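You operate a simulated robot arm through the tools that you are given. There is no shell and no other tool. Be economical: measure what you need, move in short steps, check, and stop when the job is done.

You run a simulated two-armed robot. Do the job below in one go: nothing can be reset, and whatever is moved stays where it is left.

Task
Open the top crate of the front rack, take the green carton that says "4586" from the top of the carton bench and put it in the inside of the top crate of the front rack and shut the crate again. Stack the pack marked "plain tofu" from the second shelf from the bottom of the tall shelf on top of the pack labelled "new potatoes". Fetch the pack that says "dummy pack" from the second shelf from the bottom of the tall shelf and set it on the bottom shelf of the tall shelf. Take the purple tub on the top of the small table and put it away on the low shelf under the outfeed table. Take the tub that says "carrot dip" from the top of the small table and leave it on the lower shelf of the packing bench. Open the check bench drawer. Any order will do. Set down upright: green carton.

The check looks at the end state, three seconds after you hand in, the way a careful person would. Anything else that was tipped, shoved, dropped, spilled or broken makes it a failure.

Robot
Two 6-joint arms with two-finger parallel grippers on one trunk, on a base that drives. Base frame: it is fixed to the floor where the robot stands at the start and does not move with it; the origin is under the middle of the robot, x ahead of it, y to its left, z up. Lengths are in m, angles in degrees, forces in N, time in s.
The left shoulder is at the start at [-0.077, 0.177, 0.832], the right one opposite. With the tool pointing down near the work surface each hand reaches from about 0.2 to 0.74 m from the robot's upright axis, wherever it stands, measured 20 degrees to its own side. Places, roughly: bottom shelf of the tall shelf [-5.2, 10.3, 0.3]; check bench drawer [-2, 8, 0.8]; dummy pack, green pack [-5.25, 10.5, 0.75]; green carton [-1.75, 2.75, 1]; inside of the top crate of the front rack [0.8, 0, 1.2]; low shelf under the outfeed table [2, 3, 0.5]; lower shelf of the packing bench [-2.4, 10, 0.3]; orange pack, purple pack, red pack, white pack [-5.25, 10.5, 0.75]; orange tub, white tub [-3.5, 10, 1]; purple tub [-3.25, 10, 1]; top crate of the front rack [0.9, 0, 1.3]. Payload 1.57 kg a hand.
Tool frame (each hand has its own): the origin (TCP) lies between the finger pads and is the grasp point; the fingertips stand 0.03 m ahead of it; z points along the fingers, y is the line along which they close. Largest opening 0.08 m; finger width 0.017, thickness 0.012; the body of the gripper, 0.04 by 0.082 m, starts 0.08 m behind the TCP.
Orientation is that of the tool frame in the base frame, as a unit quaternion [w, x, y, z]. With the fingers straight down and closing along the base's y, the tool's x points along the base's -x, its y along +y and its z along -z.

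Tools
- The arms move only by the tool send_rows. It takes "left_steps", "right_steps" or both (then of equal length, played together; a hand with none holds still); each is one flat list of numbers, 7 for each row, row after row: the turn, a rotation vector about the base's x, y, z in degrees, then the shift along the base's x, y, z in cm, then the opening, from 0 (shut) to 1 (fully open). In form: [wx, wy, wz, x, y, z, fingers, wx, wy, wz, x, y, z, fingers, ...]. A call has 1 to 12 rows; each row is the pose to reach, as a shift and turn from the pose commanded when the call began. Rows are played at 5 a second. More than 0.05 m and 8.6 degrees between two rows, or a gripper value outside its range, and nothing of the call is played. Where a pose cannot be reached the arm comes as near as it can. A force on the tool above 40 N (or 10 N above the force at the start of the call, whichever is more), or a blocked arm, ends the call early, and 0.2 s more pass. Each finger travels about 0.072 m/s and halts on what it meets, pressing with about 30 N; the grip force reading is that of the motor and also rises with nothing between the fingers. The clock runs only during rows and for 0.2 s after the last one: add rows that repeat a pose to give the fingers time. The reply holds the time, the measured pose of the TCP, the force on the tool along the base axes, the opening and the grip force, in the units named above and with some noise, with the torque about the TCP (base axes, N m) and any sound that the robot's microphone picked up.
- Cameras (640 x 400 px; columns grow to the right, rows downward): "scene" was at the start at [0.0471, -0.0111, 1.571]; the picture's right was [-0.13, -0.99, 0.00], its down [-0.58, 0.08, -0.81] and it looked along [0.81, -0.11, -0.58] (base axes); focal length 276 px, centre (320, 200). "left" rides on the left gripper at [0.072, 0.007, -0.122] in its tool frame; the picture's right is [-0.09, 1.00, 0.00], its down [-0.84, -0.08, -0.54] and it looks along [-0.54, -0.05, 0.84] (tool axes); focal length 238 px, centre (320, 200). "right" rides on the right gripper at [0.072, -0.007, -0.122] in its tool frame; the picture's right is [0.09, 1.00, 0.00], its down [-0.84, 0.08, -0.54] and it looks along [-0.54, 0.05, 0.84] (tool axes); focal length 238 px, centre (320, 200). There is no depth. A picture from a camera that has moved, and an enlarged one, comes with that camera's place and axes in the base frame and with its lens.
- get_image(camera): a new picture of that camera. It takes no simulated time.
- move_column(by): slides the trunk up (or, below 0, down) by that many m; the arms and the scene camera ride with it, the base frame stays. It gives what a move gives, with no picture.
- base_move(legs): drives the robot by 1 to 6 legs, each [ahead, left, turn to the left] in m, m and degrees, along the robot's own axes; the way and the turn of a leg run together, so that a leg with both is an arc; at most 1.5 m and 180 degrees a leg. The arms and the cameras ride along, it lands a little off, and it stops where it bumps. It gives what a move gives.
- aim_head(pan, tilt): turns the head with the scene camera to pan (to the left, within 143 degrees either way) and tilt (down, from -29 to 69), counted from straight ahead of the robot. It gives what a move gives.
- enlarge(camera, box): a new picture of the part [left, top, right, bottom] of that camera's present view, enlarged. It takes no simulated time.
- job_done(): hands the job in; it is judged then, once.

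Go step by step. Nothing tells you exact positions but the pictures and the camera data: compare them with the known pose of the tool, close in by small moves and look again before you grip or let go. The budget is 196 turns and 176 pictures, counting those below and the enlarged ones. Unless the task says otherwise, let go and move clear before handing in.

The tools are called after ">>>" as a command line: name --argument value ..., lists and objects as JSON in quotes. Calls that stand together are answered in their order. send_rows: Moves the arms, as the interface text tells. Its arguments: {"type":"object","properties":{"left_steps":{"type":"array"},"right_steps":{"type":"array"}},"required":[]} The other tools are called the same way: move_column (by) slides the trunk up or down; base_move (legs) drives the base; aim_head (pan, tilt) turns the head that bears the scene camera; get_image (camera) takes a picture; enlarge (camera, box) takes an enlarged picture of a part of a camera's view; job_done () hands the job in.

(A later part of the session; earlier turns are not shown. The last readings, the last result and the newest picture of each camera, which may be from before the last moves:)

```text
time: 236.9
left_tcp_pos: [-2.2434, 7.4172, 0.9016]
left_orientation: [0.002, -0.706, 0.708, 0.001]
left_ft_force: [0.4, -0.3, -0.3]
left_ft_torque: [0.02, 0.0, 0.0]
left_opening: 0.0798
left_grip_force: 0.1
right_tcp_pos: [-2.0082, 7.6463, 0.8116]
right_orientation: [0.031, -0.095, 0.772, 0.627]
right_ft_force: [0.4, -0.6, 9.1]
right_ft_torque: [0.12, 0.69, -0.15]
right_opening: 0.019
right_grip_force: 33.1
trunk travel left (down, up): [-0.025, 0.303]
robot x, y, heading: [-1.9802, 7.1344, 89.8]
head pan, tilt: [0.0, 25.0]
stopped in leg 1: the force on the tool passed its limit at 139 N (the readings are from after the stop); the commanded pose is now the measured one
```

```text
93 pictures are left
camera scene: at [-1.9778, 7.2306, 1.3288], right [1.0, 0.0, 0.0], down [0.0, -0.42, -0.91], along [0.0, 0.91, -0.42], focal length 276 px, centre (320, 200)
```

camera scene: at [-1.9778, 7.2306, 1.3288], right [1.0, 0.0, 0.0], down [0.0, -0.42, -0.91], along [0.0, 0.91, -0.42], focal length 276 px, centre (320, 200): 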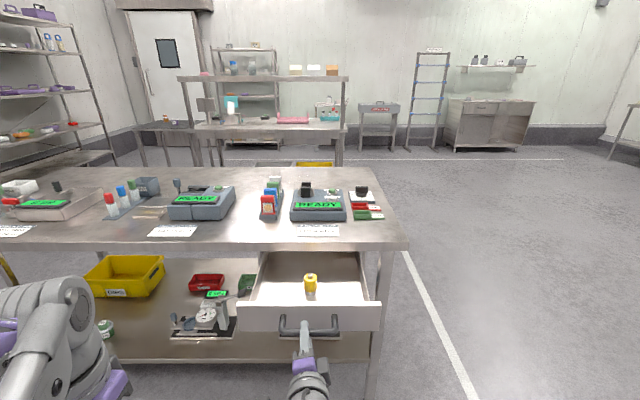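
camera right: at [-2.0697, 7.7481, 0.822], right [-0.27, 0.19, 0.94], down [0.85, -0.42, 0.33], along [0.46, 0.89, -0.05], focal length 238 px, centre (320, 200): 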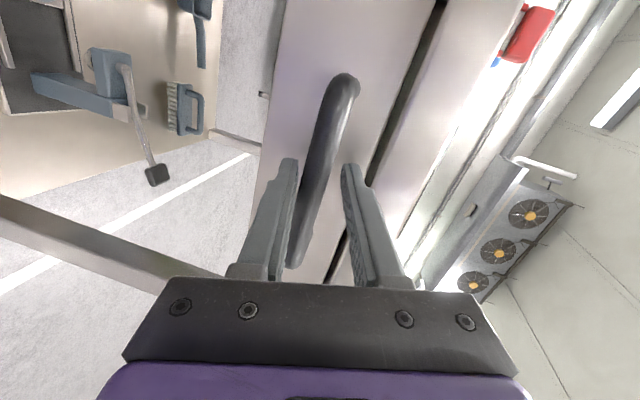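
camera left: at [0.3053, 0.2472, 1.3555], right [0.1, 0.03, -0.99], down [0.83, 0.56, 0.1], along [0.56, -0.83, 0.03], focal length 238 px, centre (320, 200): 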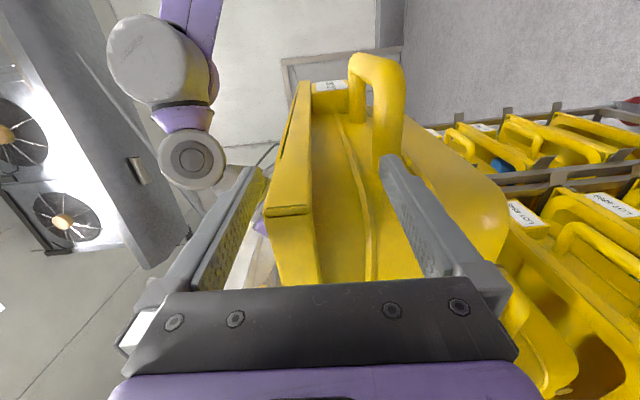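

Drawer is fully open against its stop. Release, back away, and put the right hand back to pointing down.

>>> send_rows --right_steps '[0, 0, 0, 0, 0, 0, 0.4, 0, 0, 0, 0, 0, 0, 0.8, 0, 0, 0, 0, 0, 0, 1, 0, 0, 0, 0, -3, 0, 1, 0, 0, 0, 0, -7, 0, 1]'

>>> base_move --legs '[[-0.25, 0, 0]]'

>>> send_rows --right_steps '[-4.3, -4.3, 4.3, 1.5, 0, 1, 1, -8.6, -8.6, 8.6, 3, 0, 2, 1, -12.9, -12.9, 12.9, 4.5, 0, 3, 1, -17.2, -17.2, 17.2, 6, 0, 4, 1, -21.5, -21.5, 21.5, 7.5, 0, 5, 1, -25.8, -25.8, 25.8, 9, 0, 6, 1, -30.1, -30.1, 30.1, 10.5, 0, 7, 1, -34.4, -34.4, 34.4, 12, 0, 8, 1, -38.7, -38.7, 38.7, 13.5, 0, 9, 1, -43, -43, 43, 15, 0, 10, 1, -47.3, -47.3, 47.3, 16, 0, 10, 1, -51.6, -51.6, 51.6, 17, 0, 10, 1]'

>>> get_image --camera "scene"

```text
time: 238.1
left_tcp_pos: [-2.2438, 7.417, 0.9021]
left_orientation: [0.001, -0.707, 0.707, 0.002]
left_ft_force: [-0.1, -0.4, 0.7]
left_ft_torque: [0.01, 0.03, -0.01]
left_opening: 0.0798
left_grip_force: 0.0
right_tcp_pos: [-2.0079, 7.574, 0.8105]
right_orientation: [0.032, -0.095, 0.773, 0.627]
right_ft_force: [0.1, 0.3, -0.3]
right_ft_torque: [-0.02, -0.03, 0.03]
right_opening: 0.08
right_grip_force: 0.1
trunk travel left (down, up): [-0.025, 0.303]
robot x, y, heading: [-1.9782, 7.134, 90.1]
head pan, tilt: [0.0, 25.0]
```

```text
time: 239.9
left_tcp_pos: [-2.244, 7.1707, 0.9023]
left_orientation: [-0.001, 0.707, -0.707, -0.001]
left_ft_force: [-0.3, 0.0, 0.1]
left_ft_torque: [0.05, -0.02, 0.03]
left_opening: 0.0799
left_grip_force: 0.1
right_tcp_pos: [-2.0092, 7.3285, 0.8111]
right_orientation: [0.031, -0.096, 0.773, 0.627]
right_ft_force: [0.0, 0.0, -0.3]
right_ft_torque: [-0.02, -0.01, 0.0]
right_opening: 0.0802
right_grip_force: 0.0
trunk travel left (down, up): [-0.025, 0.303]
robot x, y, heading: [-1.9805, 6.8849, 90.2]
head pan, tilt: [0.0, 25.0]
```

```text
time: 242.6
left_tcp_pos: [-2.2437, 7.1706, 0.902]
left_orientation: [0.002, -0.707, 0.707, 0.001]
left_ft_force: [0.0, 0.0, 0.0]
left_ft_torque: [0.0, -0.02, 0.03]
left_opening: 0.08
left_grip_force: 0.0
right_tcp_pos: [-1.8387, 7.3289, 0.9113]
right_orientation: [0.042, -0.65, 0.752, 0.105]
right_ft_force: [-0.2, -0.1, 0.3]
right_ft_torque: [-0.03, 0.01, -0.01]
right_opening: 0.0798
right_grip_force: 0.0
trunk travel left (down, up): [-0.025, 0.303]
robot x, y, heading: [-1.9792, 6.8856, 89.9]
head pan, tilt: [0.0, 25.0]
```

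```text
92 pictures are left
camera scene: at [-1.9786, 6.9851, 1.3287], right [1.0, 0.0, 0.0], down [0.0, -0.42, -0.91], along [0.0, 0.91, -0.42], focal length 276 px, centre (320, 200)
```

scene: 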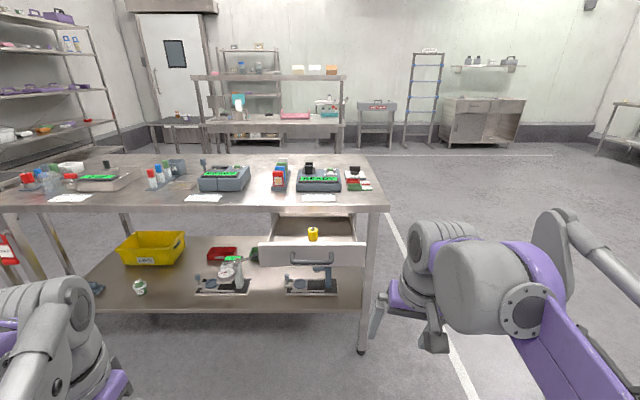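

Drawer open with its contents intact. Level the right hand, then drive round the bench's east end into the corridor between the check and packing benches.

>>> send_rows --right_steps '[-5.9, -2.5, 4.1, 0, 0, 2, 1, -11.9, -5.1, 8.3, 0, 0, 4, 1]'

>>> base_move --legs '[[0, -1.0, 0], [1.2, 0, 0], [1.05, 0, 0], [0, 0, 90]]'

>>> move_column --by 0.3

>>> aim_head --pan 0 --tilt 18

>>> get_image --camera "scene"

```text
time: 243.2
left_tcp_pos: [-2.2444, 7.1719, 0.9032]
left_orientation: [-0.002, 0.708, -0.706, -0.001]
left_ft_force: [0.4, 0.1, -0.7]
left_ft_torque: [0.0, -0.01, 0.02]
left_opening: 0.0802
left_grip_force: 0.0
right_tcp_pos: [-1.8393, 7.3301, 0.9524]
right_orientation: [0.001, -0.707, 0.707, -0.001]
right_ft_force: [0.0, -0.5, 0.8]
right_ft_torque: [0.0, -0.01, 0.0]
right_opening: 0.0804
right_grip_force: 0.0
trunk travel left (down, up): [-0.025, 0.303]
robot x, y, heading: [-1.977, 6.8877, 89.8]
head pan, tilt: [0.0, 25.0]
```

```text
time: 266.8
left_tcp_pos: [-1.2616, 8.8729, 0.902]
left_orientation: [-0.001, 1.0, -0.004, -0.003]
left_ft_force: [-0.7, 0.1, 0.5]
left_ft_torque: [0.01, 0.0, 0.03]
left_opening: 0.0798
left_grip_force: 0.0
right_tcp_pos: [-1.417, 9.2803, 0.9515]
right_orientation: [0.0, 1.0, -0.006, -0.002]
right_ft_force: [0.4, -0.6, -0.2]
right_ft_torque: [0.03, -0.02, 0.01]
right_opening: 0.0802
right_grip_force: 0.1
trunk travel left (down, up): [-0.025, 0.303]
robot x, y, heading: [-0.9811, 9.1315, 179.6]
head pan, tilt: [0.0, 25.0]
```

```text
time: 269.8
left_tcp_pos: [-1.2619, 8.8734, 1.2029]
left_orientation: [0.0, 1.0, -0.005, -0.002]
left_ft_force: [-0.2, -0.6, 0.4]
left_ft_torque: [0.02, 0.0, 0.03]
left_opening: 0.0799
left_grip_force: 0.2
right_tcp_pos: [-1.4159, 9.2806, 1.2522]
right_orientation: [0.0, 1.0, -0.006, -0.001]
right_ft_force: [0.8, -0.1, 0.5]
right_ft_torque: [-0.01, 0.0, 0.02]
right_opening: 0.0801
right_grip_force: 0.1
trunk travel left (down, up): [-0.325, 0.003]
robot x, y, heading: [-0.9703, 9.1364, 179.7]
head pan, tilt: [0.0, 25.0]
```

```text
time: 270.5
left_tcp_pos: [-1.2625, 8.8731, 1.2033]
left_orientation: [-0.001, 1.0, -0.005, -0.001]
left_ft_force: [-0.1, 0.0, 0.0]
left_ft_torque: [-0.01, 0.02, 0.0]
left_opening: 0.08
left_grip_force: 0.0
right_tcp_pos: [-1.4164, 9.2784, 1.252]
right_orientation: [0.0, 1.0, -0.006, -0.001]
right_ft_force: [0.1, -0.6, 0.3]
right_ft_torque: [0.0, 0.0, 0.03]
right_opening: 0.0801
right_grip_force: 0.1
trunk travel left (down, up): [-0.325, 0.003]
robot x, y, heading: [-0.9758, 9.1356, 179.5]
head pan, tilt: [0.0, 18.0]
```

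```text
91 pictures are left
camera scene: at [-1.0236, 9.1362, 1.6518], right [0.01, 1.0, 0.0], down [0.31, 0.0, -0.95], along [-0.95, 0.01, -0.31], focal length 276 px, centre (320, 200)
```

scene: 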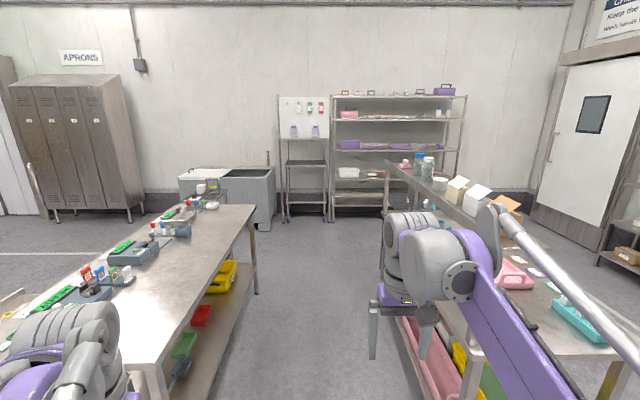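

The corridor centre is y≈9.15 and the tall shelf stands straight ahead at the west wall. Drive down the corridor.

>>> base_move --legs '[[1.0, 0, 0.3], [0.9, 0, 0]]'

>>> aim_head --pan -25 --tilt 25

>>> get_image --camera "scene"

```text
time: 280.0
left_tcp_pos: [-3.1621, 8.8993, 1.2019]
left_orientation: [0.0, 1.0, -0.008, -0.002]
left_ft_force: [0.0, -0.5, 0.5]
left_ft_torque: [0.01, 0.0, 0.01]
left_opening: 0.08
left_grip_force: 0.1
right_tcp_pos: [-3.3116, 9.3062, 1.251]
right_orientation: [0.0, 1.0, -0.011, -0.001]
right_ft_force: [0.4, -0.7, -0.4]
right_ft_torque: [-0.01, 0.01, -0.01]
right_opening: 0.0797
right_grip_force: 0.2
trunk travel left (down, up): [-0.325, 0.003]
robot x, y, heading: [-2.8696, 9.1596, 179.0]
head pan, tilt: [0.0, 18.0]
```

```text
time: 280.9
left_tcp_pos: [-3.1613, 8.8992, 1.2022]
left_orientation: [-0.001, 1.0, -0.009, -0.002]
left_ft_force: [-0.1, -0.1, -0.3]
left_ft_torque: [0.0, -0.02, 0.01]
left_opening: 0.0798
left_grip_force: 0.1
right_tcp_pos: [-3.3128, 9.3059, 1.2527]
right_orientation: [0.0, 1.0, -0.011, -0.002]
right_ft_force: [0.7, -0.3, 0.8]
right_ft_torque: [0.0, 0.04, 0.0]
right_opening: 0.0805
right_grip_force: 0.0
trunk travel left (down, up): [-0.325, 0.003]
robot x, y, heading: [-2.8709, 9.1573, 179.0]
head pan, tilt: [-25.0, 25.0]
```

```text
90 pictures are left
camera scene: at [-2.9099, 9.1985, 1.6405], right [0.44, 0.9, 0.0], down [0.38, -0.19, -0.91], along [-0.81, 0.4, -0.42], focal length 276 px, centre (320, 200)
```

scene: 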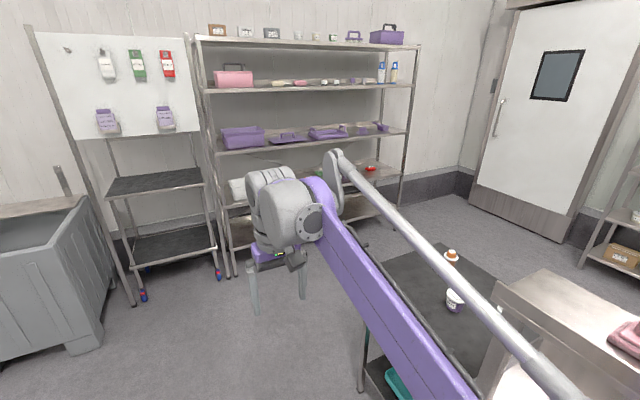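

The small table (black top, tubs) is at ≈(-3.43, 9.9); the tall shelf front is at x≈-5.0. First the shelf: drive to stand in front of the packs.

>>> base_move --legs '[[1.3, 0, 1.0], [0, -1.25, 0]]'

>>> aim_head --pan 0 --tilt 35

>>> get_image --camera "scene"

```text
time: 298.3
left_tcp_pos: [-4.4784, 10.1439, 1.2014]
left_orientation: [-0.001, 1.0, 0.006, -0.002]
left_ft_force: [0.2, -0.3, 0.1]
left_ft_torque: [-0.02, 0.01, 0.04]
left_opening: 0.08
left_grip_force: 0.0
right_tcp_pos: [-4.6407, 10.5478, 1.2512]
right_orientation: [0.0, 1.0, 0.004, -0.002]
right_ft_force: [-0.4, -0.3, -0.9]
right_ft_torque: [0.0, 0.02, 0.0]
right_opening: 0.08
right_grip_force: 0.0
trunk travel left (down, up): [-0.325, 0.003]
robot x, y, heading: [-4.1951, 10.4148, -179.5]
head pan, tilt: [-25.0, 25.0]
```

```text
time: 299.2
left_tcp_pos: [-4.4789, 10.1445, 1.2024]
left_orientation: [-0.001, 1.0, 0.006, -0.002]
left_ft_force: [0.5, 0.6, 0.7]
left_ft_torque: [0.04, -0.01, 0.01]
left_opening: 0.0801
left_grip_force: 0.1
right_tcp_pos: [-4.64, 10.5477, 1.2514]
right_orientation: [0.0, 1.0, 0.004, -0.002]
right_ft_force: [0.6, -0.3, 0.5]
right_ft_torque: [0.01, 0.0, -0.03]
right_opening: 0.0801
right_grip_force: 0.1
trunk travel left (down, up): [-0.325, 0.003]
robot x, y, heading: [-4.1927, 10.4141, -179.8]
head pan, tilt: [0.0, 35.0]
```

```text
89 pictures are left
camera scene: at [-4.2395, 10.412, 1.6248], right [-0.01, 1.0, 0.0], down [0.57, 0.01, -0.82], along [-0.82, -0.01, -0.57], focal length 276 px, centre (320, 200)
```

scene: 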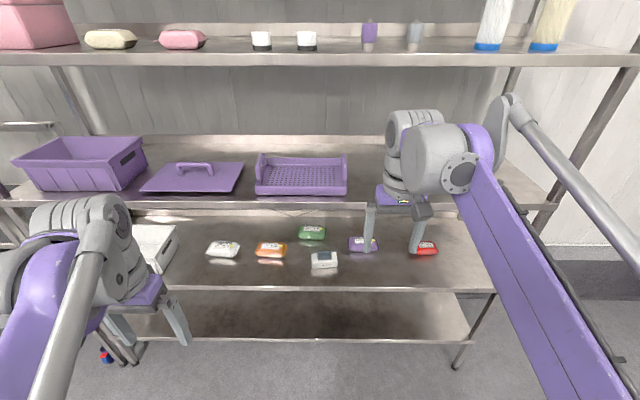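

Packs are visible on the second shelf. Read labels up close.

>>> enlarge --camera "scene" --box '[190, 210, 350, 290]'

>>> enlarge --camera "scene" --box '[330, 210, 490, 290]'

```text
4.00 times, centred on (270, 250) of scene
camera zoom: at [-4.2395, 10.412, 1.6248], right [-0.01, 1.0, 0.0], down [0.57, 0.01, -0.82], along [-0.82, -0.01, -0.57], focal length 1105 px, centre (520, 0)
```

zoom: 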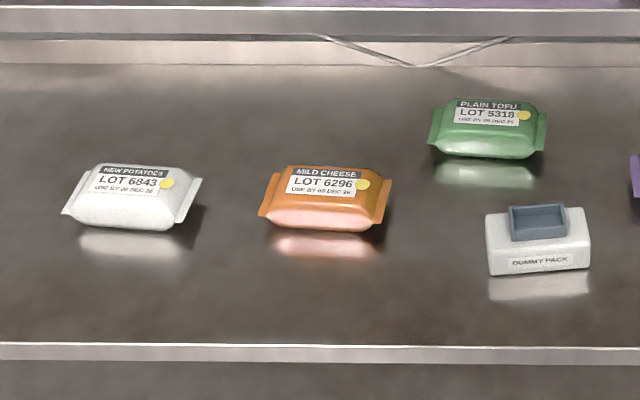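

```text
4.00 times, centred on (410, 250) of scene
camera zoom: at [-4.2395, 10.412, 1.6248], right [-0.01, 1.0, 0.0], down [0.57, 0.01, -0.82], along [-0.82, -0.01, -0.57], focal length 1105 px, centre (-40, 0)
```

zoom: 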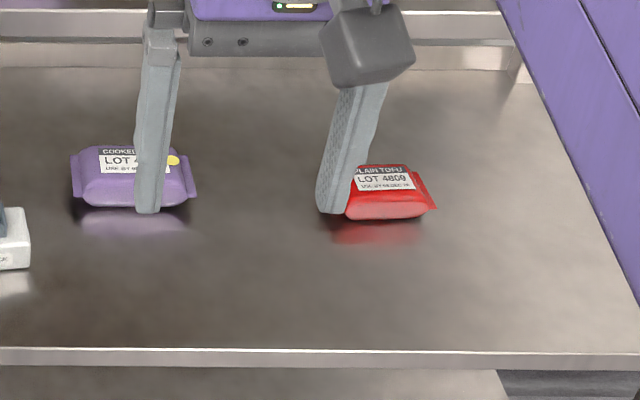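

Both the green and the (partly hidden) red pack seem to say "…LAIN TOFU". Lower the trunk and look closer.

>>> move_column --by -0.3

>>> send_rows --right_steps '[0, 0, 0, 3, 2, 0, 1, 0, 0, 0, 6, 4, 0, 1, 0, 0, 0, 10, 6, 0, 1, 0, 0, 0, 13, 9, 0, 1]'

>>> get_image --camera "scene"

>>> enlarge --camera "scene" --box '[280, 90, 460, 190]'

```text
time: 302.2
left_tcp_pos: [-4.4774, 10.1435, 0.9023]
left_orientation: [-0.001, 1.0, 0.007, -0.001]
left_ft_force: [0.7, -0.1, -0.4]
left_ft_torque: [0.0, -0.02, 0.0]
left_opening: 0.0799
left_grip_force: 0.2
right_tcp_pos: [-4.6397, 10.5481, 0.9509]
right_orientation: [0.0, 1.0, 0.004, -0.002]
right_ft_force: [1.1, -0.1, 0.1]
right_ft_torque: [0.01, -0.01, -0.01]
right_opening: 0.0801
right_grip_force: 0.0
trunk travel left (down, up): [-0.025, 0.303]
robot x, y, heading: [-4.1956, 10.4123, -179.4]
head pan, tilt: [0.0, 35.0]
```

```text
time: 303.2
left_tcp_pos: [-4.4786, 10.1443, 0.903]
left_orientation: [-0.001, 1.0, 0.006, -0.001]
left_ft_force: [-0.1, 0.2, 0.3]
left_ft_torque: [0.0, 0.01, 0.0]
left_opening: 0.08
left_grip_force: 0.2
right_tcp_pos: [-4.5098, 10.6376, 0.9496]
right_orientation: [-0.001, 1.0, 0.006, -0.001]
right_ft_force: [0.4, 0.1, -0.6]
right_ft_torque: [0.01, 0.01, 0.0]
right_opening: 0.08
right_grip_force: 0.0
trunk travel left (down, up): [-0.025, 0.303]
robot x, y, heading: [-4.196, 10.4139, -179.3]
head pan, tilt: [0.0, 35.0]
```

```text
86 pictures are left
camera scene: at [-4.2886, 10.4114, 1.313], right [-0.01, 1.0, 0.0], down [0.57, 0.01, -0.82], along [-0.82, -0.01, -0.57], focal length 276 px, centre (320, 200)
```

scene: 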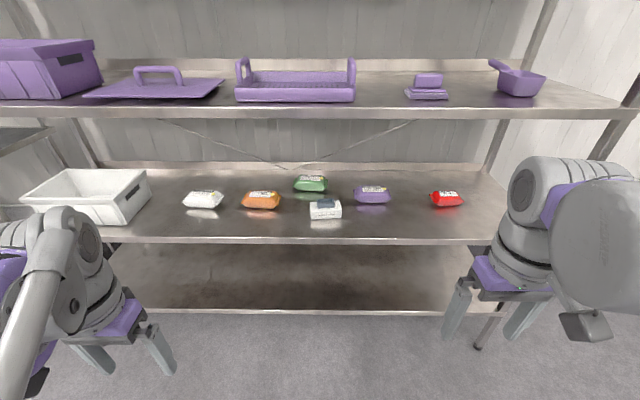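

```text
3.56 times, centred on (370, 140) of scene
camera zoom: at [-4.2886, 10.4114, 1.313], right [-0.01, 1.0, 0.0], down [0.57, 0.01, -0.82], along [-0.82, -0.01, -0.57], focal length 983 px, centre (142, 413)
```

zoom: 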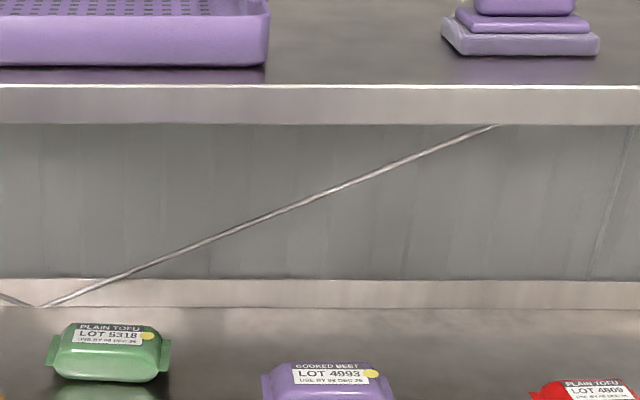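

>>> enlarge --camera "scene" --box '[420, 180, 480, 215]'

>>> enlarge --camera "scene" --box '[280, 165, 340, 200]'

```text
10.67 times, centred on (450, 198) of scene
camera zoom: at [-4.2886, 10.4114, 1.313], right [-0.01, 1.0, 0.0], down [0.57, 0.01, -0.82], along [-0.82, -0.01, -0.57], focal length 2948 px, centre (-1067, 227)
```

zoom: 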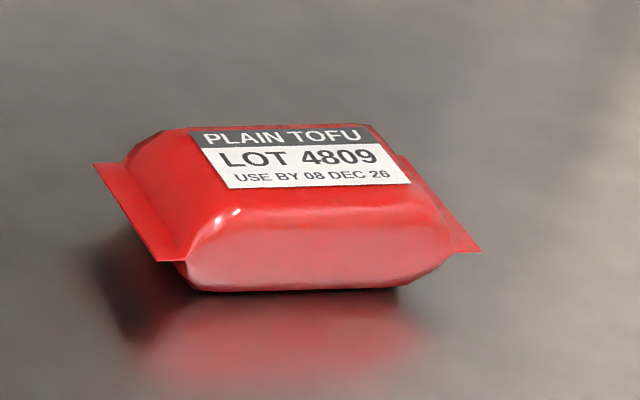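

```text
10.67 times, centred on (310, 182) of scene
camera zoom: at [-4.2886, 10.4114, 1.313], right [-0.01, 1.0, 0.0], down [0.57, 0.01, -0.82], along [-0.82, -0.01, -0.57], focal length 2948 px, centre (427, 387)
```

zoom: 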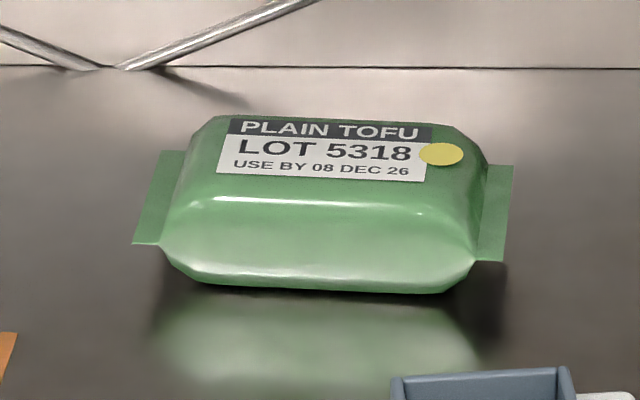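

Both really say PLAIN TOFU (one with a yellow dot, one without). Before choosing, glance back at the tubs on the small table for how markings are used.

>>> aim_head --pan 140 --tilt 25

>>> get_image --camera "scene"

```text
time: 305.4
left_tcp_pos: [-4.4779, 10.144, 0.9016]
left_orientation: [-0.001, 1.0, 0.006, -0.002]
left_ft_force: [-0.3, 0.1, -1.0]
left_ft_torque: [0.06, 0.04, 0.02]
left_opening: 0.0802
left_grip_force: 0.0
right_tcp_pos: [-4.5119, 10.6364, 0.9508]
right_orientation: [0.001, 1.0, 0.005, -0.002]
right_ft_force: [-0.1, -0.3, -0.4]
right_ft_torque: [-0.01, -0.02, 0.0]
right_opening: 0.08
right_grip_force: 0.1
trunk travel left (down, up): [-0.025, 0.303]
robot x, y, heading: [-4.1949, 10.4089, -179.6]
head pan, tilt: [140.0, 25.0]
```

```text
82 pictures are left
camera scene: at [-4.1296, 10.3539, 1.3287], right [-0.63, -0.77, 0.0], down [-0.33, 0.27, -0.91], along [0.7, -0.57, -0.42], focal length 276 px, centre (320, 200)
```

scene: 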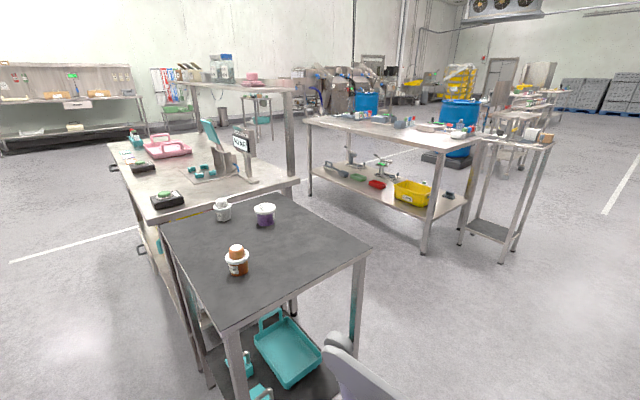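

>>> enlarge --camera "scene" --box '[190, 180, 310, 290]'

```text
3.64 times, centred on (250, 235) of scene
camera zoom: at [-4.1296, 10.3539, 1.3287], right [-0.63, -0.77, 0.0], down [-0.33, 0.27, -0.91], along [0.7, -0.57, -0.42], focal length 1005 px, centre (574, 73)
```

zoom: 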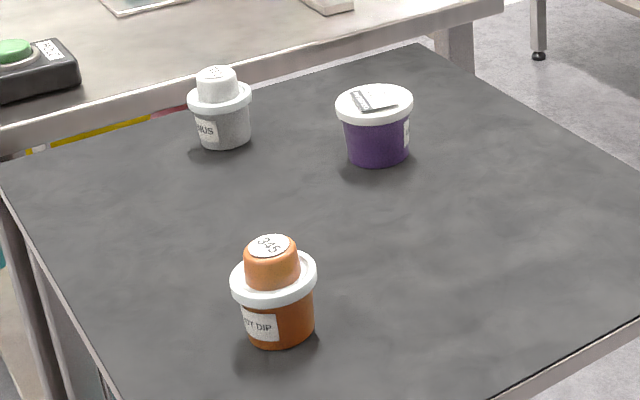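

No markings help there; either pack fits "marked plain tofu", and I'll take the red one, which stands free and nearer the shelf edge. Prepare: left hand pitched 45° for the dummy pack's block, right hand yawed 90° (closing front-to-back) for the pack.

>>> send_rows --left_steps '[0, 7.5, 0, 0, 0, -1, 1, 0, 15, 0, 0, 0, -2, 1, 0, 22.5, 0, 0, 0, -3, 1, 0, 30, 0, 0, 0, -4, 1, 0, 37.5, 0, 0, 0, -5, 1, 0, 45, 0, 0, 0, -6, 1, 0, 45, 0, 0, 0, -6, 1, 0, 45, 0, 0, 0, -6, 1, 0, 45, 0, 0, 0, -6, 1, 0, 45, 0, 0, 0, -6, 1, 0, 45, 0, 0, 0, -6, 1]' --right_steps '[0, 0, -8.2, 0, 0, -1, 1, 0, 0, -16.4, 0, 0, -2, 1, 0, 0, -24.6, 0, 0, -3, 1, 0, 0, -32.8, 0, 0, -4, 1, 0, 0, -41, 0, 0, -5, 1, 0, 0, -49.2, 0, 0, -6, 1, 0, 0, -57.4, 0, 0, -7, 1, 0, 0, -65.6, 0, 0, -8, 1, 0, 0, -73.8, 0, 0, -9, 1, 0, 0, -82, 0, 0, -10, 1, 0, 0, -90, 0, 0, -11, 1]'

>>> aim_head --pan 0 --tilt 35

>>> base_move --legs '[[0.2, -0.22, -0.5]]'

>>> get_image --camera "scene"

>>> get_image --camera "left"

```text
time: 307.8
left_tcp_pos: [-4.4774, 10.144, 0.8416]
left_orientation: [-0.003, 0.923, 0.005, -0.385]
left_ft_force: [-0.8, -0.4, 0.3]
left_ft_torque: [-0.04, -0.01, -0.01]
left_opening: 0.0799
left_grip_force: 0.0
right_tcp_pos: [-4.5109, 10.6378, 0.8422]
right_orientation: [-0.002, 0.709, -0.706, 0.0]
right_ft_force: [0.3, -0.8, 0.4]
right_ft_torque: [0.01, -0.02, -0.01]
right_opening: 0.0799
right_grip_force: 0.0
trunk travel left (down, up): [-0.025, 0.303]
robot x, y, heading: [-4.1929, 10.413, -179.2]
head pan, tilt: [140.0, 25.0]
```

```text
time: 310.0
left_tcp_pos: [-4.478, 10.1438, 0.8421]
left_orientation: [-0.003, 0.923, 0.005, -0.384]
left_ft_force: [0.4, 0.1, 0.4]
left_ft_torque: [0.0, -0.01, -0.03]
left_opening: 0.0798
left_grip_force: 0.1
right_tcp_pos: [-4.5099, 10.6359, 0.842]
right_orientation: [-0.001, 0.711, -0.703, -0.002]
right_ft_force: [-0.3, 0.6, -0.5]
right_ft_torque: [0.01, -0.03, 0.01]
right_opening: 0.0799
right_grip_force: 0.1
trunk travel left (down, up): [-0.025, 0.303]
robot x, y, heading: [-4.196, 10.4125, -179.5]
head pan, tilt: [0.0, 35.0]
```

```text
time: 312.6
left_tcp_pos: [-4.6818, 10.3662, 0.8428]
left_orientation: [-0.004, 0.923, 0.001, -0.384]
left_ft_force: [-0.9, 0.6, -0.5]
left_ft_torque: [0.02, 0.01, 0.0]
left_opening: 0.0799
left_grip_force: 0.1
right_tcp_pos: [-4.7102, 10.8588, 0.8412]
right_orientation: [0.001, -0.707, 0.707, 0.001]
right_ft_force: [0.9, -0.5, -0.4]
right_ft_torque: [0.0, 0.0, 0.0]
right_opening: 0.0799
right_grip_force: 0.0
trunk travel left (down, up): [-0.025, 0.303]
robot x, y, heading: [-4.3995, 10.631, -179.7]
head pan, tilt: [0.0, 35.0]
```

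```text
80 pictures are left
camera scene: at [-4.4905, 10.6315, 1.3129], right [0.0, 1.0, 0.0], down [0.57, 0.0, -0.82], along [-0.82, 0.0, -0.57], focal length 276 px, centre (320, 200)
```

scene: 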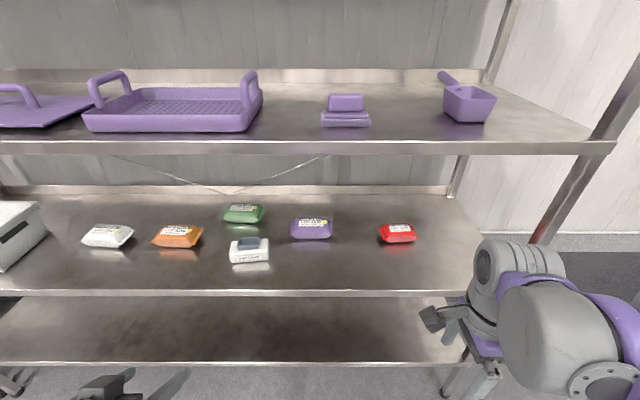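

```text
79 pictures are left
camera left: at [-4.5452, 10.3595, 0.8768], right [-0.07, -1.0, 0.06], down [-0.21, 0.07, 0.98], along [-0.98, 0.05, -0.21], focal length 238 px, centre (320, 200)
```

left: 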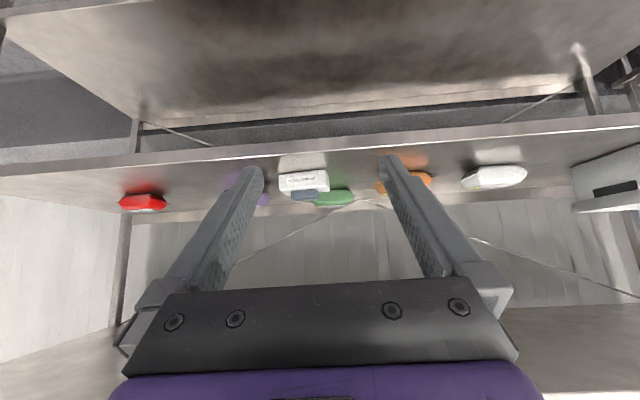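

>>> enlarge --camera "scene" --box '[215, 225, 285, 270]'

>>> enlarge --camera "left" --box '[260, 160, 360, 220]'

```text
8.89 times, centred on (250, 248) of scene
camera zoom: at [-4.4905, 10.6315, 1.3129], right [0.0, 1.0, 0.0], down [0.57, 0.0, -0.82], along [-0.82, 0.0, -0.57], focal length 2456 px, centre (942, -222)
```

zoom: 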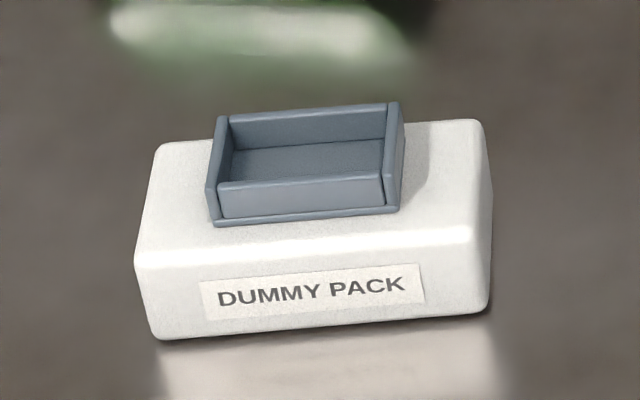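

```text
6.40 times, centred on (310, 190) of left
camera zoom: at [-4.5452, 10.3595, 0.8768], right [-0.07, -1.0, 0.06], down [-0.21, 0.07, 0.98], along [-0.98, 0.05, -0.21], focal length 1525 px, centre (384, 264)
```

zoom: 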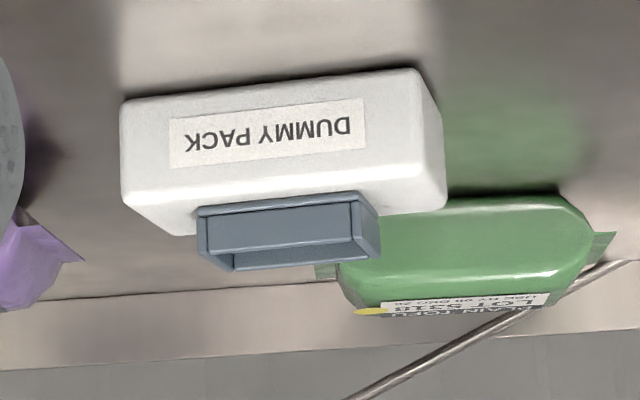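

The dummy pack's top tray (≈6 cm wide) is at (-5.076, 10.424, 0.735–0.76), yawed ~+7°. Move in with the left hand, pitch to 60°, yaw +6°.

>>> base_move --legs '[[0.1, 0, 0]]'

>>> send_rows --left_steps '[0, 5, 2, -4, 1, 0, 1, 0, 10, 4, -8, 2, -1, 1, 0, 15, 6, -12, 4, -2, 1, 0, 15, 6, -16, 5, -3, 1, 0, 15, 6, -20, 5.8, -4, 1, 0, 15, 6, -24, 5.8, -4.5, 1, 0, 15, 6, -27, 5.8, -4.5, 1]'

>>> get_image --camera "left"

>>> enlarge --camera "scene" --box '[160, 200, 320, 300]'

```text
time: 313.7
left_tcp_pos: [-4.7834, 10.3665, 0.8431]
left_orientation: [-0.004, 0.923, 0.001, -0.384]
left_ft_force: [0.2, -0.5, -0.1]
left_ft_torque: [0.01, 0.04, -0.03]
left_opening: 0.08
left_grip_force: 0.0
right_tcp_pos: [-4.8103, 10.8598, 0.8412]
right_orientation: [0.001, -0.707, 0.707, 0.0]
right_ft_force: [0.7, -0.2, 0.1]
right_ft_torque: [0.0, -0.01, 0.0]
right_opening: 0.0799
right_grip_force: 0.0
trunk travel left (down, up): [-0.025, 0.303]
robot x, y, heading: [-4.4996, 10.6307, -179.5]
head pan, tilt: [0.0, 35.0]
```

```text
time: 315.3
left_tcp_pos: [-5.0535, 10.4242, 0.7965]
left_orientation: [0.014, 0.864, 0.048, -0.5]
left_ft_force: [0.5, 0.5, -0.8]
left_ft_torque: [-0.02, 0.0, 0.02]
left_opening: 0.08
left_grip_force: 0.0
right_tcp_pos: [-4.8116, 10.8586, 0.8414]
right_orientation: [-0.001, 0.707, -0.707, -0.001]
right_ft_force: [-0.1, 1.2, -0.7]
right_ft_torque: [-0.01, -0.01, -0.03]
right_opening: 0.08
right_grip_force: 0.1
trunk travel left (down, up): [-0.025, 0.303]
robot x, y, heading: [-4.4951, 10.6286, -179.9]
head pan, tilt: [0.0, 35.0]
```

```text
76 pictures are left
camera left: at [-4.9117, 10.4316, 0.7935], right [0.05, -1.0, 0.06], down [0.05, 0.06, 1.0], along [-1.0, -0.05, 0.05], focal length 238 px, centre (320, 200)
```

left: 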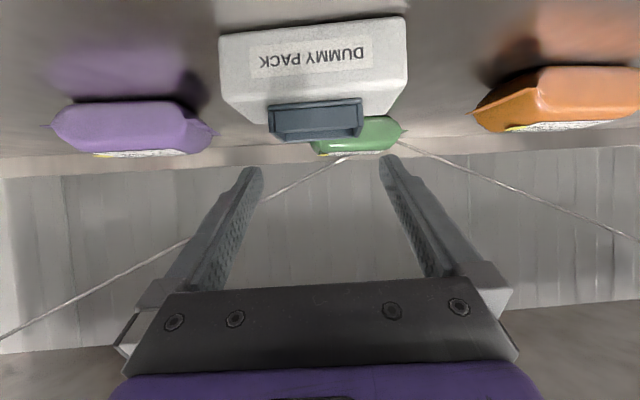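

```text
4.00 times, centred on (240, 250) of scene
camera zoom: at [-4.5908, 10.6311, 1.3129], right [0.0, 1.0, 0.0], down [0.57, 0.0, -0.82], along [-0.82, 0.0, -0.57], focal length 1105 px, centre (640, 0)
```

zoom: 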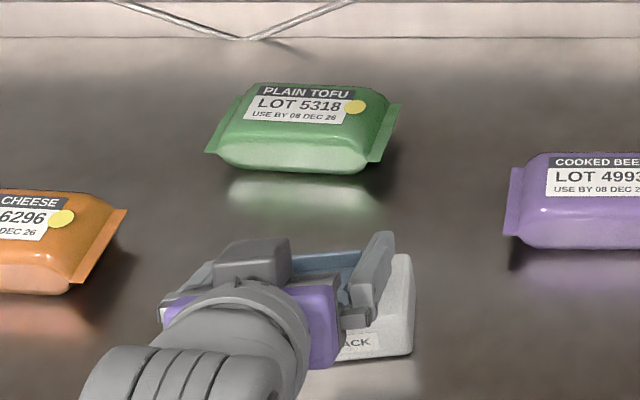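

Aligned with the tray. Descend and close.

>>> send_rows --left_steps '[0, 0, 0, -0.6, 0, -1.5, 1, 0, 0, 0, -1.2, 0, -3.4, 1, 0, 0, 0, -1.2, 0, -3.4, 0.8, 0, 0, 0, -1.2, 0, -3.4, 0.5, 0, 0, 0, -1.2, 0, -3.4, 0.2, 0, 0, 0, -1.2, 0, -3.4, 0.2]'

>>> get_image --camera "left"

```text
time: 316.7
left_tcp_pos: [-5.0643, 10.4231, 0.7634]
left_orientation: [0.016, 0.864, 0.049, -0.501]
left_ft_force: [0.1, -0.2, 0.1]
left_ft_torque: [-0.2, 0.02, 0.06]
left_opening: 0.0599
left_grip_force: 30.4
right_tcp_pos: [-4.8095, 10.8591, 0.8419]
right_orientation: [0.001, -0.706, 0.708, 0.001]
right_ft_force: [-0.8, 1.5, -0.2]
right_ft_torque: [0.0, 0.04, -0.01]
right_opening: 0.08
right_grip_force: 0.0
trunk travel left (down, up): [-0.025, 0.303]
robot x, y, heading: [-4.4993, 10.6336, -180.0]
head pan, tilt: [0.0, 35.0]
```

```text
74 pictures are left
camera left: at [-4.9233, 10.432, 0.7607], right [0.05, -1.0, 0.06], down [0.05, 0.06, 1.0], along [-1.0, -0.05, 0.05], focal length 238 px, centre (320, 200)
```

left: 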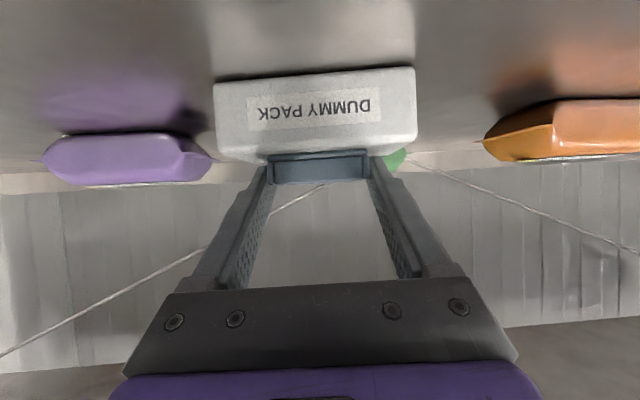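

Gripped. Lift slowly.

>>> send_rows --left_steps '[0, 0, 0, 0, 0, 0, 0, 0, 0, 0, 0, 0, 0, 0, 0, 0, 0, 0, 0, 0.5, 0, 0, 0, 0, 0, 0, 1.2, 0, 0, 0, 0, 0, 0, 2, 0, 0, 0, 0, 0, 0, 3, 0]'

>>> get_image --camera "left"

```text
time: 318.1
left_tcp_pos: [-5.0647, 10.4237, 0.7937]
left_orientation: [0.015, 0.864, 0.048, -0.501]
left_ft_force: [0.0, 0.0, -2.5]
left_ft_torque: [0.01, 0.0, 0.01]
left_opening: 0.0599
left_grip_force: 29.7
right_tcp_pos: [-4.8095, 10.8591, 0.8409]
right_orientation: [0.002, -0.707, 0.707, 0.002]
right_ft_force: [0.1, -0.3, -0.3]
right_ft_torque: [0.0, 0.04, 0.02]
right_opening: 0.0799
right_grip_force: 0.1
trunk travel left (down, up): [-0.025, 0.303]
robot x, y, heading: [-4.4959, 10.6294, -180.0]
head pan, tilt: [0.0, 35.0]
```

```text
73 pictures are left
camera left: at [-4.9232, 10.4321, 0.791], right [0.05, -1.0, 0.06], down [0.05, 0.06, 1.0], along [-1.0, -0.05, 0.05], focal length 238 px, centre (320, 200)
```

left: 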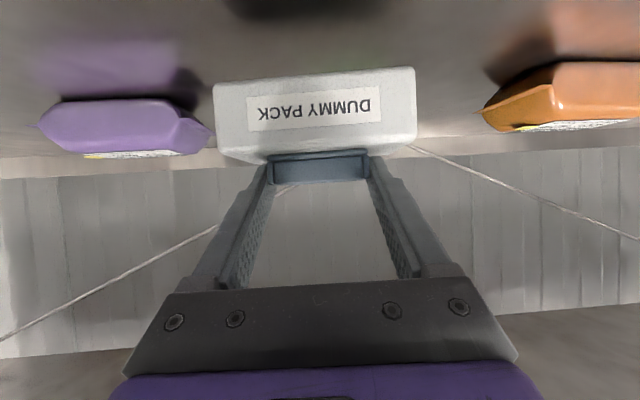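

Back out of the shelf and lower the pack to bottom-shelf level (bottom shelf z≈0.30).

>>> base_move --legs '[[-0.36, 0, 0]]'

>>> send_rows --left_steps '[0, 0, 0, 0, 0, -3, 0, 0, 0, 0, 0, 0, -6, 0, 0, 0, 0, 0, 0, -10, 0, 0, 0, 0, 0, 0, -14, 0, 0, 0, 0, 0, 0, -18, 0, 0, 0, 0, 0, 0, -22, 0, 0, 0, 0, 0, 0, -26, 0, 0, 0, 0, 0, 0, -30, 0, 0, 0, 0, 0, 0, -34, 0, 0, 0, 0, 0, 0, -37, 0]'

>>> get_image --camera "left"

>>> get_image --camera "scene"

```text
time: 320.5
left_tcp_pos: [-4.7015, 10.4241, 0.7925]
left_orientation: [0.016, 0.864, 0.05, -0.501]
left_ft_force: [0.5, -1.0, -2.1]
left_ft_torque: [0.03, -0.01, 0.04]
left_opening: 0.0599
left_grip_force: 30.0
right_tcp_pos: [-4.4477, 10.8587, 0.8421]
right_orientation: [-0.001, 0.708, -0.707, -0.003]
right_ft_force: [0.4, 0.4, -0.2]
right_ft_torque: [0.04, 0.03, 0.03]
right_opening: 0.0799
right_grip_force: 0.0
trunk travel left (down, up): [-0.025, 0.303]
robot x, y, heading: [-4.1331, 10.6308, -179.8]
head pan, tilt: [0.0, 35.0]
```

```text
time: 322.7
left_tcp_pos: [-4.7014, 10.4245, 0.4242]
left_orientation: [0.015, 0.865, 0.049, -0.5]
left_ft_force: [-0.3, -0.8, -1.8]
left_ft_torque: [0.01, -0.08, 0.02]
left_opening: 0.0597
left_grip_force: 29.2
right_tcp_pos: [-4.4486, 10.8601, 0.8417]
right_orientation: [0.002, -0.707, 0.707, 0.001]
right_ft_force: [0.3, -0.5, 0.7]
right_ft_torque: [0.03, 0.0, 0.0]
right_opening: 0.0797
right_grip_force: 0.0
trunk travel left (down, up): [-0.025, 0.303]
robot x, y, heading: [-4.1363, 10.6309, -180.0]
head pan, tilt: [0.0, 35.0]
```

```text
72 pictures are left
camera left: at [-4.56, 10.4324, 0.4208], right [0.05, -1.0, 0.06], down [0.05, 0.06, 1.0], along [-1.0, -0.05, 0.05], focal length 238 px, centre (320, 200)
```

left: 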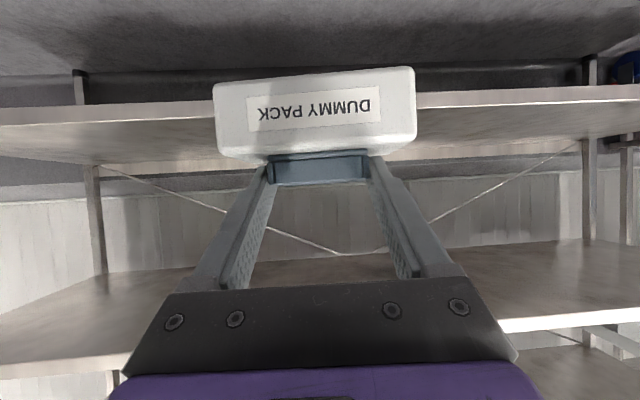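

```text
71 pictures are left
camera scene: at [-4.2283, 10.6316, 1.3129], right [0.0, 1.0, 0.0], down [0.57, 0.0, -0.82], along [-0.82, 0.0, -0.57], focal length 276 px, centre (320, 200)
```

scene: 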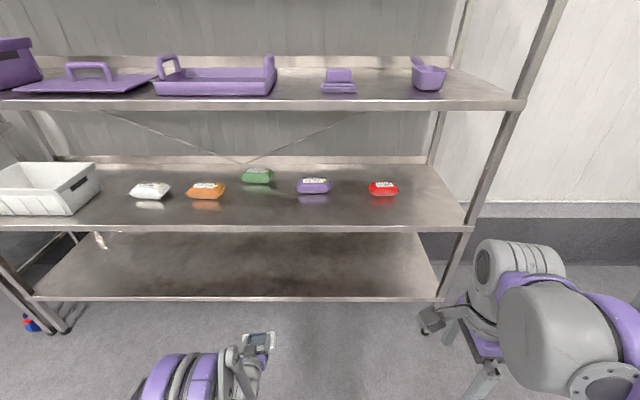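

Clear to enter above the bottom shelf. Drive in and check.

>>> base_move --legs '[[0.38, 0, 0]]'

>>> send_rows --left_steps '[0, 0, 0, 0, 0, -1.5, 0, 0, 0, 0, 0, 0, -3, 0, 0, 0, 0, 0, 0, -3.8, 0]'

>>> get_image --camera "left"

```text
time: 325.1
left_tcp_pos: [-5.0831, 10.422, 0.4246]
left_orientation: [0.016, 0.864, 0.05, -0.5]
left_ft_force: [0.6, -0.9, -1.6]
left_ft_torque: [-0.01, -0.02, 0.02]
left_opening: 0.0595
left_grip_force: 30.1
right_tcp_pos: [-4.8304, 10.858, 0.8422]
right_orientation: [-0.001, 0.708, -0.707, -0.001]
right_ft_force: [-0.6, -0.1, 0.4]
right_ft_torque: [-0.03, -0.01, 0.0]
right_opening: 0.08
right_grip_force: 0.0
trunk travel left (down, up): [-0.025, 0.303]
robot x, y, heading: [-4.5184, 10.6323, -179.6]
head pan, tilt: [0.0, 35.0]
```

```text
time: 325.9
left_tcp_pos: [-5.0828, 10.4225, 0.385]
left_orientation: [0.016, 0.864, 0.05, -0.501]
left_ft_force: [0.3, -0.2, -3.1]
left_ft_torque: [0.0, -0.07, 0.0]
left_opening: 0.06
left_grip_force: 29.8
right_tcp_pos: [-4.829, 10.8581, 0.8408]
right_orientation: [-0.001, 0.708, -0.706, -0.001]
right_ft_force: [0.7, 0.7, -0.7]
right_ft_torque: [0.02, -0.01, 0.0]
right_opening: 0.0802
right_grip_force: 0.1
trunk travel left (down, up): [-0.025, 0.303]
robot x, y, heading: [-4.5172, 10.63, -179.9]
head pan, tilt: [0.0, 35.0]
```

```text
70 pictures are left
camera left: at [-4.9421, 10.4305, 0.3835], right [0.06, -1.0, 0.06], down [0.05, 0.06, 1.0], along [-1.0, -0.05, 0.05], focal length 238 px, centre (320, 200)
```

left: 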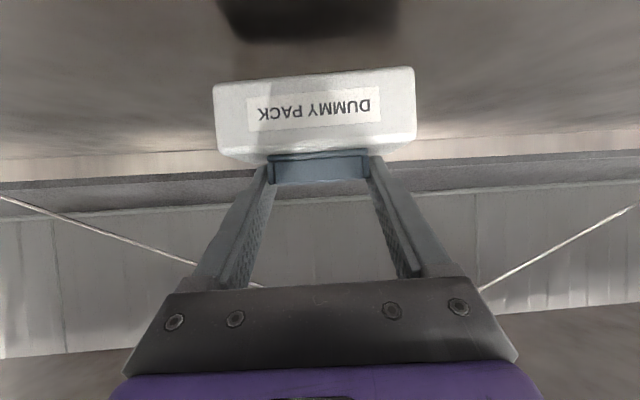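

Shadow indicates ~3 cm left. Lower gently to contact.

>>> send_rows --left_steps '[0, 0, 0, 0, 0, -0.8, 0, 0, 0, 0, 0, 0, -1.6, 0, 0, 0, 0, 0, 0, -2.1, 0, 0, 0, 0, 0, 0, -2.5, 0]'

>>> get_image --camera "left"

```text
time: 326.9
left_tcp_pos: [-5.0836, 10.4223, 0.3626]
left_orientation: [0.016, 0.863, 0.049, -0.503]
left_ft_force: [1.4, 0.4, 18.9]
left_ft_torque: [-0.67, -0.3, 0.07]
left_opening: 0.0597
left_grip_force: 30.3
right_tcp_pos: [-4.8295, 10.8585, 0.8411]
right_orientation: [0.0, 0.708, -0.707, 0.0]
right_ft_force: [0.3, -0.1, 0.4]
right_ft_torque: [0.01, 0.04, 0.0]
right_opening: 0.0801
right_grip_force: 0.1
trunk travel left (down, up): [-0.025, 0.303]
robot x, y, heading: [-4.5158, 10.6314, -179.8]
head pan, tilt: [0.0, 35.0]
```

```text
69 pictures are left
camera left: at [-4.9421, 10.4307, 0.3597], right [0.05, -1.0, 0.06], down [0.05, 0.06, 1.0], along [-1.0, -0.05, 0.06], focal length 238 px, centre (320, 200)
```

left: 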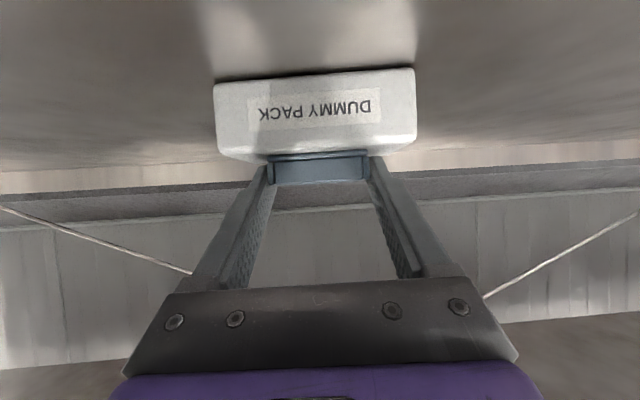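

Set down. Relieve, open, rise a little, and back out.

>>> send_rows --left_steps '[0, 0, 0, 0, 0, 0.2, 0.1, 0, 0, 0, 0, 0, 0.2, 0.8, 0, 0, 0, 0, 0, 0.2, 1, 0, 0, 0, 0, 0, 0.2, 1, 0, 0, 0, 0, 0, 2, 1, 0, 0, 0, 0, 0, 4, 1]'

>>> base_move --legs '[[-0.36, 0, 0]]'

>>> get_image --camera "left"

```text
time: 328.3
left_tcp_pos: [-5.0835, 10.4232, 0.4009]
left_orientation: [0.016, 0.864, 0.05, -0.501]
left_ft_force: [-0.2, -0.4, -0.2]
left_ft_torque: [-0.01, -0.03, 0.0]
left_opening: 0.08
left_grip_force: 0.1
right_tcp_pos: [-4.8305, 10.8583, 0.8418]
right_orientation: [-0.001, 0.708, -0.707, -0.001]
right_ft_force: [0.2, 0.3, -0.4]
right_ft_torque: [0.01, -0.03, -0.02]
right_opening: 0.0801
right_grip_force: 0.1
trunk travel left (down, up): [-0.025, 0.303]
robot x, y, heading: [-4.5164, 10.6287, -179.5]
head pan, tilt: [0.0, 35.0]
```

```text
time: 330.6
left_tcp_pos: [-4.7255, 10.4263, 0.4015]
left_orientation: [0.014, 0.864, 0.047, -0.501]
left_ft_force: [0.2, 0.2, 0.2]
left_ft_torque: [0.0, 0.02, -0.04]
left_opening: 0.0801
left_grip_force: 0.0
right_tcp_pos: [-4.4693, 10.8593, 0.8411]
right_orientation: [0.001, -0.706, 0.708, 0.001]
right_ft_force: [-0.7, 0.7, 0.4]
right_ft_torque: [0.01, 0.03, 0.03]
right_opening: 0.0801
right_grip_force: 0.1
trunk travel left (down, up): [-0.025, 0.303]
robot x, y, heading: [-4.1585, 10.6301, 180.0]
head pan, tilt: [0.0, 35.0]
```

```text
68 pictures are left
camera left: at [-4.5842, 10.4337, 0.3987], right [0.05, -1.0, 0.06], down [0.05, 0.06, 1.0], along [-1.0, -0.05, 0.05], focal length 238 px, centre (320, 200)
```

left: 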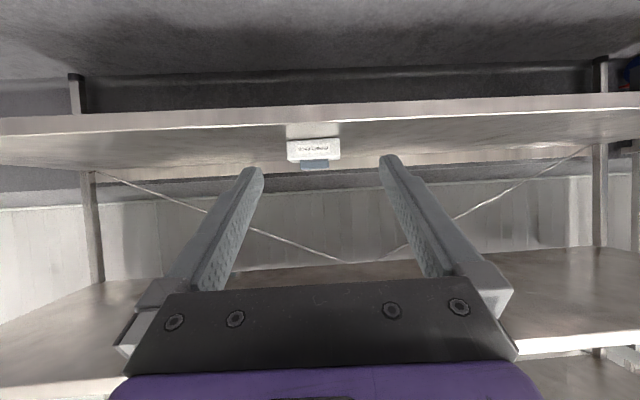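

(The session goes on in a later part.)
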